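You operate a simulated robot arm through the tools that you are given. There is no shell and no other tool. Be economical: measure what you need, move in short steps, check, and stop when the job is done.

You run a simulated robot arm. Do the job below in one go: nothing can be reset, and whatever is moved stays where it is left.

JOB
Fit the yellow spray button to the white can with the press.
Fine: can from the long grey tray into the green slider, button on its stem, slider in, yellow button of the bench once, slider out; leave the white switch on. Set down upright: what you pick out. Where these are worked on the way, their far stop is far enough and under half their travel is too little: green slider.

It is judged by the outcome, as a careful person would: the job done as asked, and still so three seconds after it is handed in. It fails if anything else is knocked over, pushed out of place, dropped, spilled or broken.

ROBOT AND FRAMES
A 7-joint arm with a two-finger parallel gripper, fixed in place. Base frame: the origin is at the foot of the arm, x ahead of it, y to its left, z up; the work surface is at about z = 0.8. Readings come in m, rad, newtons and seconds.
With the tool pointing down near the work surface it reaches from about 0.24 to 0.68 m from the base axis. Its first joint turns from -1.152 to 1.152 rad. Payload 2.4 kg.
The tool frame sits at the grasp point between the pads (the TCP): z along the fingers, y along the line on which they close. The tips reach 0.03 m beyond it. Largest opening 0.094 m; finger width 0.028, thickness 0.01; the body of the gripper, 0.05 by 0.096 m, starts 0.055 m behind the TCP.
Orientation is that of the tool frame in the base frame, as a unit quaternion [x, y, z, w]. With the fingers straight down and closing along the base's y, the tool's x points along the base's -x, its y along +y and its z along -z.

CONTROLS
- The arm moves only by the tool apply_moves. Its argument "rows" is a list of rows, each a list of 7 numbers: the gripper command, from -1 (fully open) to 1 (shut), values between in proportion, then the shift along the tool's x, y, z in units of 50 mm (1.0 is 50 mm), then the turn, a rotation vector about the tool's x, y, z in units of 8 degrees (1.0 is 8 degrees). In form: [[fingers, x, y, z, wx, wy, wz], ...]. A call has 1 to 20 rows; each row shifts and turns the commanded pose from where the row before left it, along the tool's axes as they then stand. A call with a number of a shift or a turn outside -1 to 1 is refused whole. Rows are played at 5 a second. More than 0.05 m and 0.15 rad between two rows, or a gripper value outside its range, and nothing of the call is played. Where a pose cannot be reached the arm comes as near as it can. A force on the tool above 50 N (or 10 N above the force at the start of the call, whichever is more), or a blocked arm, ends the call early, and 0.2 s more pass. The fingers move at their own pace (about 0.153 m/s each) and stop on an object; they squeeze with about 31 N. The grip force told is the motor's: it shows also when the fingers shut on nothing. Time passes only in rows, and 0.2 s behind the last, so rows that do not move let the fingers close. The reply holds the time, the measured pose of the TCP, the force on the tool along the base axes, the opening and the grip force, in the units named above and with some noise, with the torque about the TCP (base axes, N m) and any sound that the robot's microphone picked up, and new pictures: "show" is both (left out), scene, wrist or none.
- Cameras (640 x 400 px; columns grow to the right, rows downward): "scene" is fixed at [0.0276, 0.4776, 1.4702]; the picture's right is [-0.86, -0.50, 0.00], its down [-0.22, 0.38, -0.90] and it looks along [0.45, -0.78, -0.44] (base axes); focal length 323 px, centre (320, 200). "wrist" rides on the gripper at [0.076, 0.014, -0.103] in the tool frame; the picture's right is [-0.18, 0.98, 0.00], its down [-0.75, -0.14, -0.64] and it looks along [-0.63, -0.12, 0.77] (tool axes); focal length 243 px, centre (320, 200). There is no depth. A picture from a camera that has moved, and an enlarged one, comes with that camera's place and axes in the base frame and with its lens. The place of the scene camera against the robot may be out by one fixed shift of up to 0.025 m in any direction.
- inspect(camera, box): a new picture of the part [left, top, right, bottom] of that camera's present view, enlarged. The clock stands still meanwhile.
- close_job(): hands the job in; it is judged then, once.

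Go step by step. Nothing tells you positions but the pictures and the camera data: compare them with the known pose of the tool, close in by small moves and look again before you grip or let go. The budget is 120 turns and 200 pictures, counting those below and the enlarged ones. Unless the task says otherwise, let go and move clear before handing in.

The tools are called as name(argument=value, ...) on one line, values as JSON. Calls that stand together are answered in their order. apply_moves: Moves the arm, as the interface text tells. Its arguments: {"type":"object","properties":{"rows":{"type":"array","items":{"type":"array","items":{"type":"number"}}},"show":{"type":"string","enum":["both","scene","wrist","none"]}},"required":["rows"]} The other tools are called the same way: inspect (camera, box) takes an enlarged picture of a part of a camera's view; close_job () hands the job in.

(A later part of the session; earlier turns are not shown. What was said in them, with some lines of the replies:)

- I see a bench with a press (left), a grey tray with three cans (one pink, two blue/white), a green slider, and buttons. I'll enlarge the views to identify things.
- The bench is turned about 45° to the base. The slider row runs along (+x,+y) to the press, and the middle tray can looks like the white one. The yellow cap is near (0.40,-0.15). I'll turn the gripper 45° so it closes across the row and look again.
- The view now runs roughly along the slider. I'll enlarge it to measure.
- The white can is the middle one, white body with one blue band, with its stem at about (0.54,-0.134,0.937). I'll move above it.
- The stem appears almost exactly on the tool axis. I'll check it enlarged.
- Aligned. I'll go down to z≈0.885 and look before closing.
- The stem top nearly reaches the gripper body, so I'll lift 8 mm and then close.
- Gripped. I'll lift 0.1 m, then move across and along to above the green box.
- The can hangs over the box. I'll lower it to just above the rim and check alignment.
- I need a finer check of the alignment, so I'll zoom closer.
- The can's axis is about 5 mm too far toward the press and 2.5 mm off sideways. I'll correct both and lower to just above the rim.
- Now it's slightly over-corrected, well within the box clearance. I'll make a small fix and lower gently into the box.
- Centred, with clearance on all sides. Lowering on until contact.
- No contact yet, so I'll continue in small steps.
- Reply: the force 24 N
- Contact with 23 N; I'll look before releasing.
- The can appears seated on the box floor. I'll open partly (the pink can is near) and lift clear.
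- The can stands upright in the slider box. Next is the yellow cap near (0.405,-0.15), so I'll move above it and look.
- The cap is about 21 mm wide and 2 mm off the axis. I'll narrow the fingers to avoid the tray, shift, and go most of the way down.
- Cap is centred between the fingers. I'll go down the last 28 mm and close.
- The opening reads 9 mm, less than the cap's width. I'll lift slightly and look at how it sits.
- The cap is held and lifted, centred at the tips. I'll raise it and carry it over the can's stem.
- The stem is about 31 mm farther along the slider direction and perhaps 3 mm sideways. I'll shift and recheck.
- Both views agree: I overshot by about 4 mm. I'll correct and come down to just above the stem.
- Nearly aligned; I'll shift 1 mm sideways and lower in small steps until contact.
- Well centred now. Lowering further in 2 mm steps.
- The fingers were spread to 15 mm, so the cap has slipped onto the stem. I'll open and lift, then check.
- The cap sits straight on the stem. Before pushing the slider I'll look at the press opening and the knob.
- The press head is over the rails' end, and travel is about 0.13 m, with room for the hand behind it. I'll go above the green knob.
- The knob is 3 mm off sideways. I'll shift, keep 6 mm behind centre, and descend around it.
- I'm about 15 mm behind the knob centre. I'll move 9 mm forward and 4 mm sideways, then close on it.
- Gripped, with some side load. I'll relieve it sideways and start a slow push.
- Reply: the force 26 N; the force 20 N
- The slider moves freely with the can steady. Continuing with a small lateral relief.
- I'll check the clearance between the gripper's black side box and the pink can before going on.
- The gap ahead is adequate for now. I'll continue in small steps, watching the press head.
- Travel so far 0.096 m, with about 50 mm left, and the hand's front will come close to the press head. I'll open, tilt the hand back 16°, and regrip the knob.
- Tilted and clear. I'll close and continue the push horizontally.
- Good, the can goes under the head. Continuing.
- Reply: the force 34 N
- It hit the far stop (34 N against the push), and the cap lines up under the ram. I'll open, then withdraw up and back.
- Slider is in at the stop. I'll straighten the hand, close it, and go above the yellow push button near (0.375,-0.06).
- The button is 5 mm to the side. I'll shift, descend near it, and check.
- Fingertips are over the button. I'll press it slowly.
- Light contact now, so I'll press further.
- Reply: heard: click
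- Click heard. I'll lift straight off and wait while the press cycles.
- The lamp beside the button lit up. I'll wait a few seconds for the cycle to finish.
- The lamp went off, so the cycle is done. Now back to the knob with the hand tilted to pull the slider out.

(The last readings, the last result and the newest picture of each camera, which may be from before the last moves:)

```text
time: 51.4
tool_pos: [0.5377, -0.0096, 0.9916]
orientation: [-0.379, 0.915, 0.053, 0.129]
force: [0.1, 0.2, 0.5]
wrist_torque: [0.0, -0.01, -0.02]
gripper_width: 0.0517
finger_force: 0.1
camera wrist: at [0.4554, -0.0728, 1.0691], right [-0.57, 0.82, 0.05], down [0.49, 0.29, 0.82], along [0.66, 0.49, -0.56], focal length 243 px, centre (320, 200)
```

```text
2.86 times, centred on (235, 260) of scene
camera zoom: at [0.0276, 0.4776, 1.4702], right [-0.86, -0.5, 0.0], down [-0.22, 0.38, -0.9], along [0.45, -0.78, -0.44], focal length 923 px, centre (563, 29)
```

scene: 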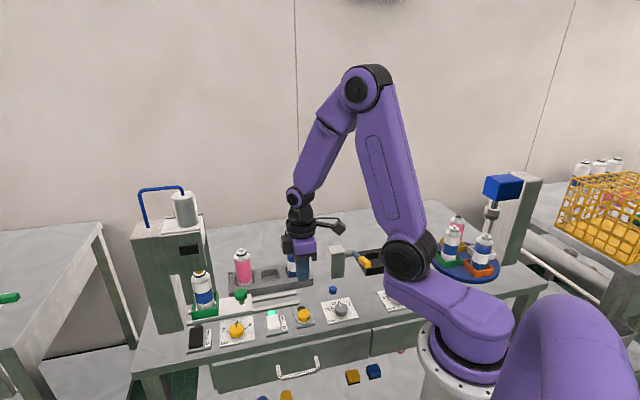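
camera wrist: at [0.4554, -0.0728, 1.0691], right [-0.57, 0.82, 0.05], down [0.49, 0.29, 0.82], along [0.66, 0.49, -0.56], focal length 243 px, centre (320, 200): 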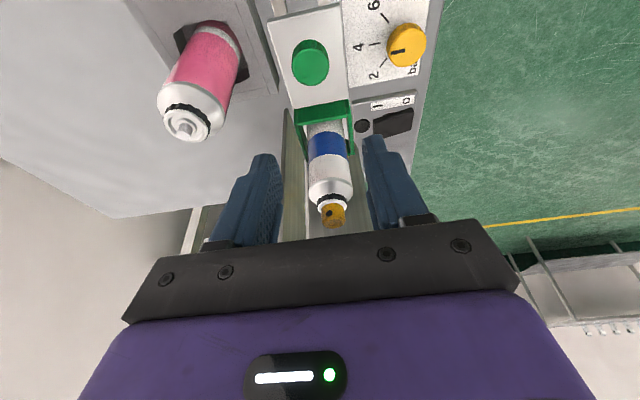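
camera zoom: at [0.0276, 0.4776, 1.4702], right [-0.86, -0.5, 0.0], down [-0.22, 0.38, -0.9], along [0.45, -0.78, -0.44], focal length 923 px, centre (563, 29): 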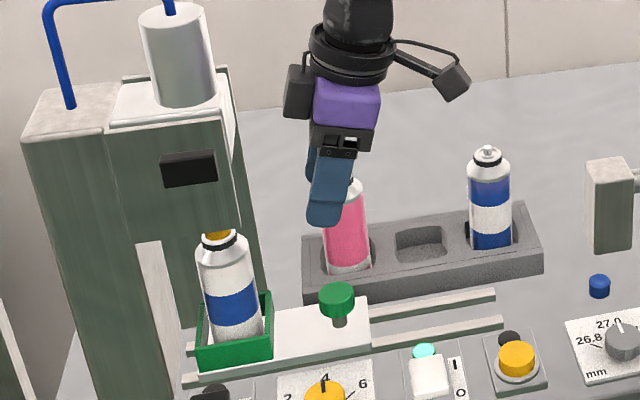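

Knob at about (0.5365,-0.0147). I'll shift back 11 mm and descend around it.

apply_moves(rows=[[-0.1, 0.21, -0.06, -0.06, 0, 0, 0], [-0.1, 0.17, 0, 0.594, 0, 0, 0], [-0.1, 0.17, 0, 0.594, 0, 0, 0], [-0.1, 0.17, 0, 0.594, 0, 0, 0], [-0.1, 0, 0, 0, 0, 0, 0]], show="wrist")

inspect(camera="scene", box=[180, 220, 310, 330])

```text
time: 52.6
tool_pos: [0.5317, -0.0216, 0.9004]
orientation: [-0.379, 0.915, 0.053, 0.129]
force: [0.4, -1.1, 0.2]
wrist_torque: [0.0, 0.04, -0.02]
gripper_width: 0.0517
finger_force: 0.0
camera wrist: at [0.4489, -0.0831, 0.9771], right [-0.57, 0.82, 0.05], down [0.49, 0.29, 0.82], along [0.66, 0.49, -0.56], focal length 243 px, centre (320, 200)
```

wrist: 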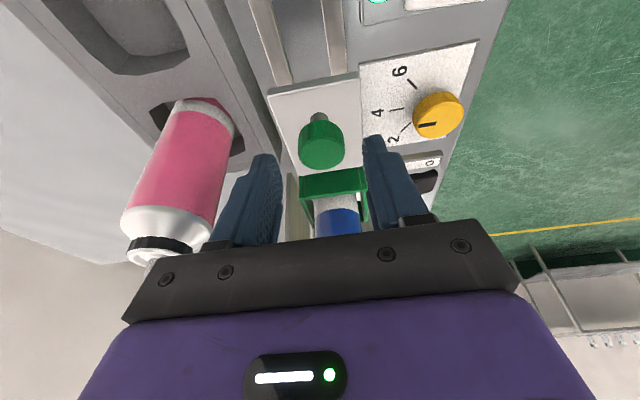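

```text
3.64 times, centred on (245, 275) of scene
camera zoom: at [0.0276, 0.4776, 1.4702], right [-0.86, -0.5, 0.0], down [-0.22, 0.38, -0.9], along [0.45, -0.78, -0.44], focal length 1175 px, centre (593, -73)
```

zoom: 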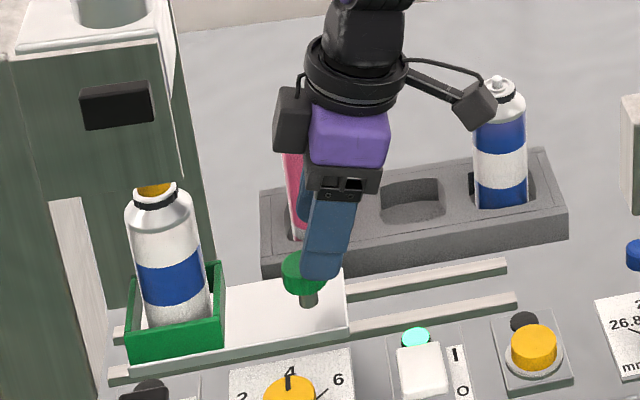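

Aligned; last 32 mm down, then close.

apply_moves(rows=[[-0.1, 0.088, 0, 0.31, 0, 0, 0], [-0.1, 0.088, 0, 0.31, 0, 0, 0], [-0.1, 0, 0, 0, 0, 0, 0], [1, 0, 0, 0, 0, 0, 0], [1, 0, 0, 0, 0, 0, 0], [1, 0, 0, 0, 0, 0, 0]], show="wrist")

inspect(camera="scene", box=[180, 220, 310, 330])

```text
time: 54.0
tool_pos: [0.5322, -0.0197, 0.8687]
orientation: [-0.379, 0.915, 0.052, 0.128]
force: [3.2, -1.9, -8.1]
wrist_torque: [0.4, -0.98, -0.1]
gripper_width: 0.0307
finger_force: 44.9
camera wrist: at [0.4494, -0.082, 0.9448], right [-0.57, 0.82, 0.05], down [0.49, 0.29, 0.82], along [0.66, 0.49, -0.56], focal length 243 px, centre (320, 200)
```

wrist: 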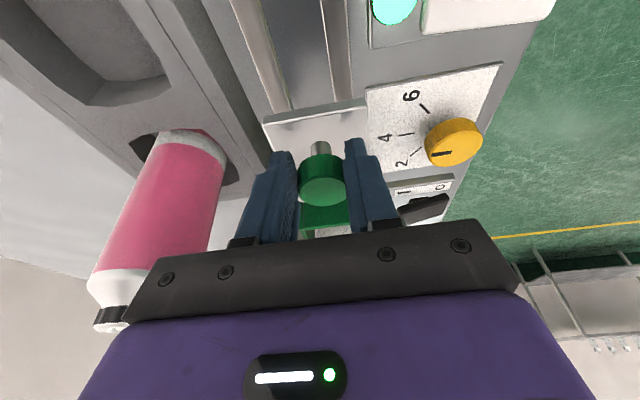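

```text
3.64 times, centred on (245, 275) of scene
camera zoom: at [0.0278, 0.4775, 1.4702], right [-0.86, -0.5, 0.0], down [-0.22, 0.38, -0.9], along [0.45, -0.78, -0.44], focal length 1175 px, centre (593, -73)
```

zoom: 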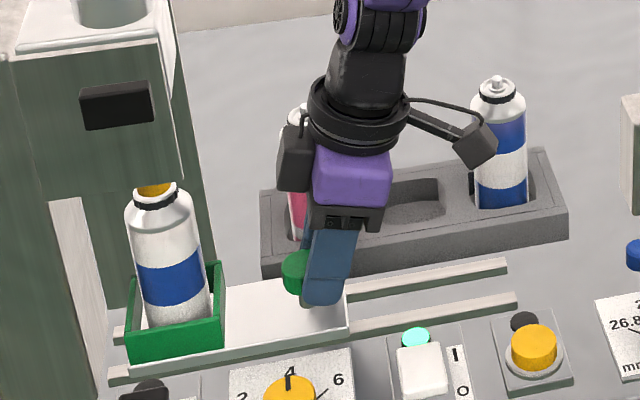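

Gripped. Pulling the slider out slowly.

apply_moves(rows=[[1, 0.1, 0, -0.027, 0, 0, 0], [1, 0.192, 0, -0.055, 0, 0, 0], [1, 0.192, 0, -0.055, 0, 0, 0], [1, 0.192, 0, -0.055, 0, 0, 0], [1, 0, 0, 0, 0, 0, 0]], show="none")

inspect(camera="scene", box=[160, 200, 330, 330])

```text
time: 55.2
tool_pos: [0.5054, -0.0453, 0.8681]
orientation: [-0.379, 0.915, 0.053, 0.129]
force: [0.6, -0.7, 1.6]
wrist_torque: [-0.31, -0.08, -0.06]
gripper_width: 0.0313
finger_force: 45.2
```

```text
3.08 times, centred on (245, 265) of scene
camera zoom: at [0.0276, 0.4776, 1.4702], right [-0.86, -0.5, 0.0], down [-0.22, 0.38, -0.9], along [0.45, -0.78, -0.44], focal length 994 px, centre (551, 0)
```

zoom: 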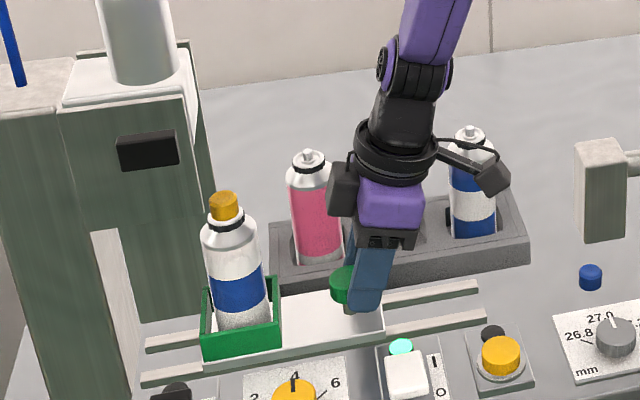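

The capped can comes out fine. Continuing.

apply_moves(rows=[[1, 0.192, 0, -0.055, 0, 0, 0], [1, 0.192, 0, -0.055, 0, 0, 0], [1, 0.192, 0, -0.055, 0, 0, 0], [1, 0.192, 0, -0.055, 0, 0, 0], [1, 0.192, 0, -0.055, 0, 0, 0], [1, 0.192, 0, -0.055, 0, 0, 0], [1, 0, 0, 0, 0, 0, 0]], show="none")

inspect(camera="scene", box=[180, 200, 350, 330])

```text
time: 56.8
tool_pos: [0.4646, -0.0876, 0.8688]
orientation: [-0.38, 0.914, 0.053, 0.131]
force: [-2.6, 4.2, 14.5]
wrist_torque: [0.91, -0.93, 0.26]
gripper_width: 0.0311
finger_force: 45.5
```

```text
3.08 times, centred on (265, 265) of scene
camera zoom: at [0.0273, 0.4777, 1.4701], right [-0.86, -0.5, 0.0], down [-0.22, 0.38, -0.9], along [0.45, -0.78, -0.44], focal length 994 px, centre (489, 0)
```

zoom: 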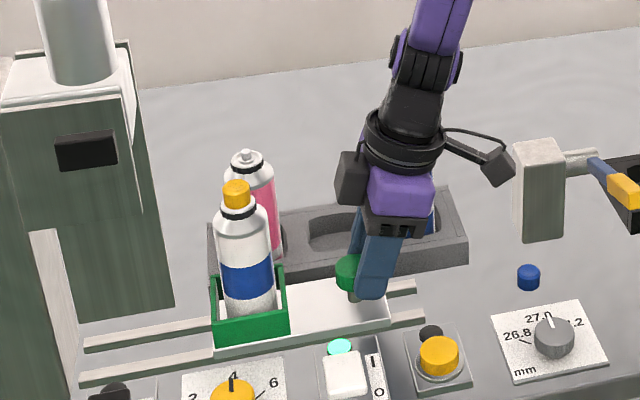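

About 15–20 mm left to the outer stop.

apply_moves(rows=[[1, 0.192, 0, -0.055, 0, 0, 0], [1, 0.13, 0, -0.038, 0, 0, 0], [1, 0, 0, 0, 0, 0, 0]], show="none")

inspect(camera="scene", box=[225, 230, 345, 330])

```text
time: 57.6
tool_pos: [0.4539, -0.0983, 0.868]
orientation: [-0.379, 0.915, 0.053, 0.13]
force: [-4.1, 5.2, 33.4]
wrist_torque: [0.49, -0.57, 0.08]
gripper_width: 0.031
finger_force: 44.6
```

```text
4.00 times, centred on (285, 280) of scene
camera zoom: at [0.027, 0.4778, 1.4701], right [-0.86, -0.5, 0.0], down [-0.22, 0.38, -0.9], along [0.45, -0.78, -0.44], focal length 1293 px, centre (460, -120)
```

zoom: 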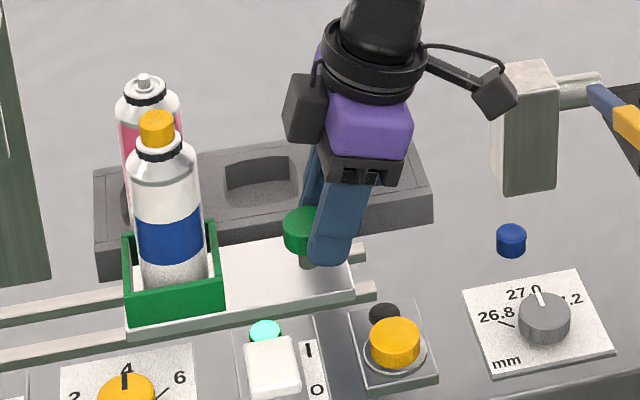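

About 11 mm to go. I'll ease up slightly and pull to the stop.

apply_moves(rows=[[1, 0.1, 0, -0.06, 0, 0, 0], [1, 0.1, 0, -0.03, 0, 0, 0], [1, 0.06, 0, -0.02, 0, 0, 0], [1, 0, 0, 0, 0, 0, 0]], show="none")

inspect(camera="scene", box=[225, 230, 345, 330])

```text
time: 58.6
tool_pos: [0.444, -0.1071, 0.869]
orientation: [-0.38, 0.914, 0.053, 0.129]
force: [24.4, 16.1, -17.8]
wrist_torque: [-0.01, -0.19, -0.1]
gripper_width: 0.0311
finger_force: 44.8
```

```text
4.00 times, centred on (285, 280) of scene
camera zoom: at [0.0284, 0.4779, 1.47], right [-0.86, -0.5, 0.0], down [-0.22, 0.38, -0.9], along [0.45, -0.78, -0.44], focal length 1293 px, centre (460, -120)
```

zoom: 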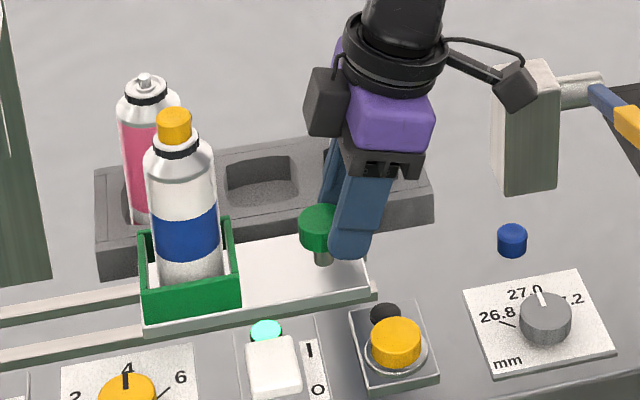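

The slider is fully out at its stop. I'll open and lift vertically clear.

apply_moves(rows=[[-0.1, 0, 0, 0, 0, 0, 0], [-0.1, 0, 0, 0, 0, 0, 0], [-0.1, -0.1, 0, -0.35, 0, 0, 0], [-0.1, -0.22, 0, -0.77, 0, 0, 0], [-0.1, -0.22, 0, -0.77, 0, 0, 0], [-0.1, -0.22, 0, -0.77, 0, 0, 0], [-0.1, 0, 0, 0, 0, 1, 0], [-0.1, 0, 0, 0, 0, 1, 0], [-0.1, 0, 0, 0, 0, 0, 0]])

inspect(camera="scene", box=[130, 180, 350, 350])

inspect(camera="scene", box=[235, 230, 305, 310])

```text
time: 60.6
tool_pos: [0.4434, -0.1089, 1.0095]
orientation: [-0.382, 0.924, 0.0, -0.001]
force: [1.0, -0.3, 0.4]
wrist_torque: [0.02, 0.01, 0.01]
gripper_width: 0.0517
finger_force: 0.1
camera wrist: at [0.3786, -0.1529, 1.1105], right [-0.56, 0.83, 0.0], down [0.63, 0.43, 0.64], along [0.53, 0.36, -0.77], focal length 243 px, centre (320, 200)
```

scene: 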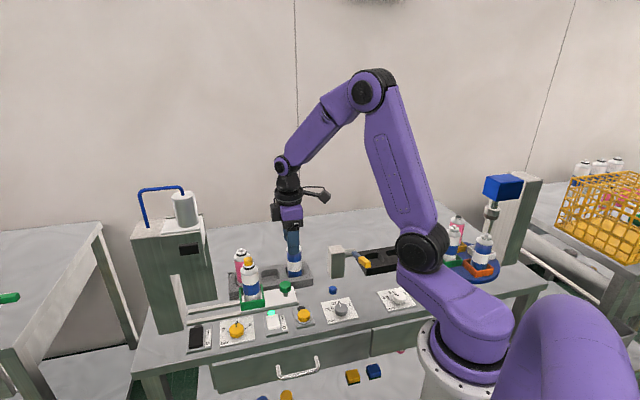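
wrist: 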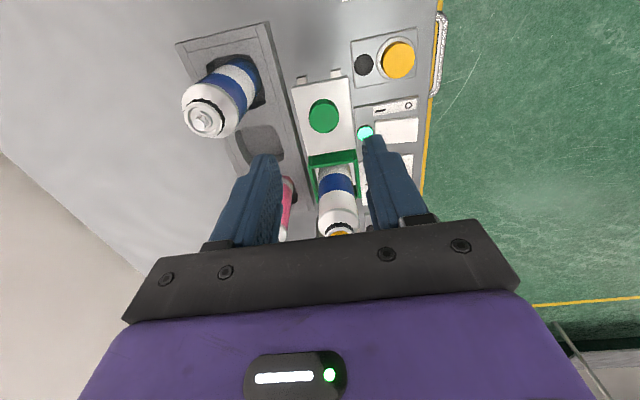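

```text
2.35 times, centred on (240, 265) of scene
camera zoom: at [0.0276, 0.4776, 1.4702], right [-0.86, -0.5, 0.0], down [-0.22, 0.38, -0.9], along [0.45, -0.78, -0.44], focal length 760 px, centre (508, 47)
```

zoom: 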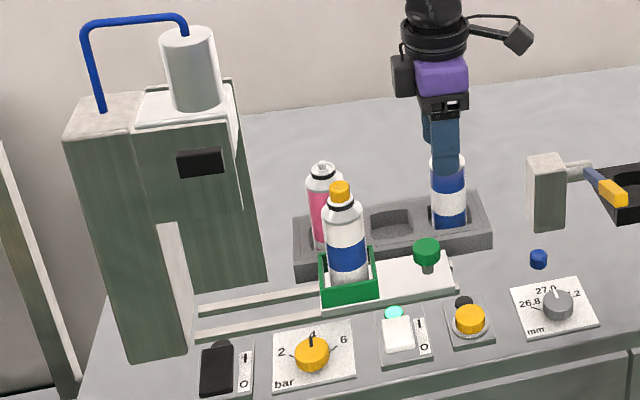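

```text
5.00 times, centred on (270, 270) of scene
camera zoom: at [0.0276, 0.4776, 1.4702], right [-0.86, -0.5, 0.0], down [-0.22, 0.38, -0.9], along [0.45, -0.78, -0.44], focal length 1616 px, centre (570, -150)
```

zoom: 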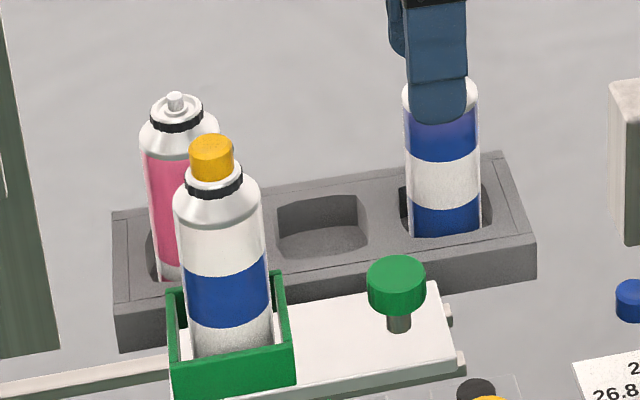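

Everything is in place. I want to confirm the press seated the cap, so I'll view it in the same framing as before pressing.

inspect(camera="scene", box=[215, 225, 295, 305])

inspect(camera="scene", box=[235, 245, 265, 285])

```text
5.00 times, centred on (255, 265) of scene
camera zoom: at [0.0276, 0.4776, 1.4702], right [-0.86, -0.5, 0.0], down [-0.22, 0.38, -0.9], along [0.45, -0.78, -0.44], focal length 1616 px, centre (645, -125)
```

zoom: 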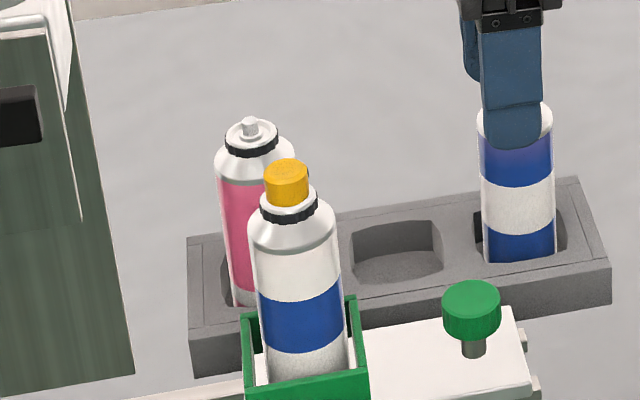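

```text
10.00 times, centred on (250, 265) of scene
camera zoom: at [0.0276, 0.4776, 1.4702], right [-0.86, -0.5, 0.0], down [-0.22, 0.38, -0.9], along [0.45, -0.78, -0.44], focal length 3231 px, centre (1020, -450)
```

zoom: 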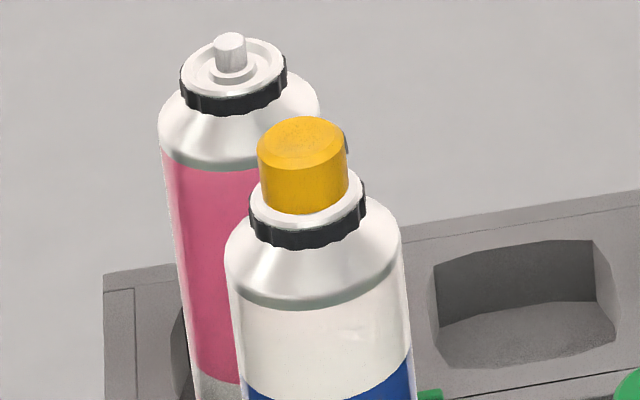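

The slider is fully out with the white can upright in it and the yellow cap on its stem. The white switch's green lamp is still lit, nothing else has moved, and the gripper is clear, so I'm handing in.

close_job()

```text
The job is handed in.
```

I pressed the yellow spray button onto the white can. The can now stands upright in the green slider, which is pulled out to its stop, and the white switch is still on.

I pressed the bench button once: it clicked, and its lamp lit and then went out. The cap looks straight on the stem, but it moved less than 1 mm in the press. I couldn't tell from the pictures how much the press itself seated it.
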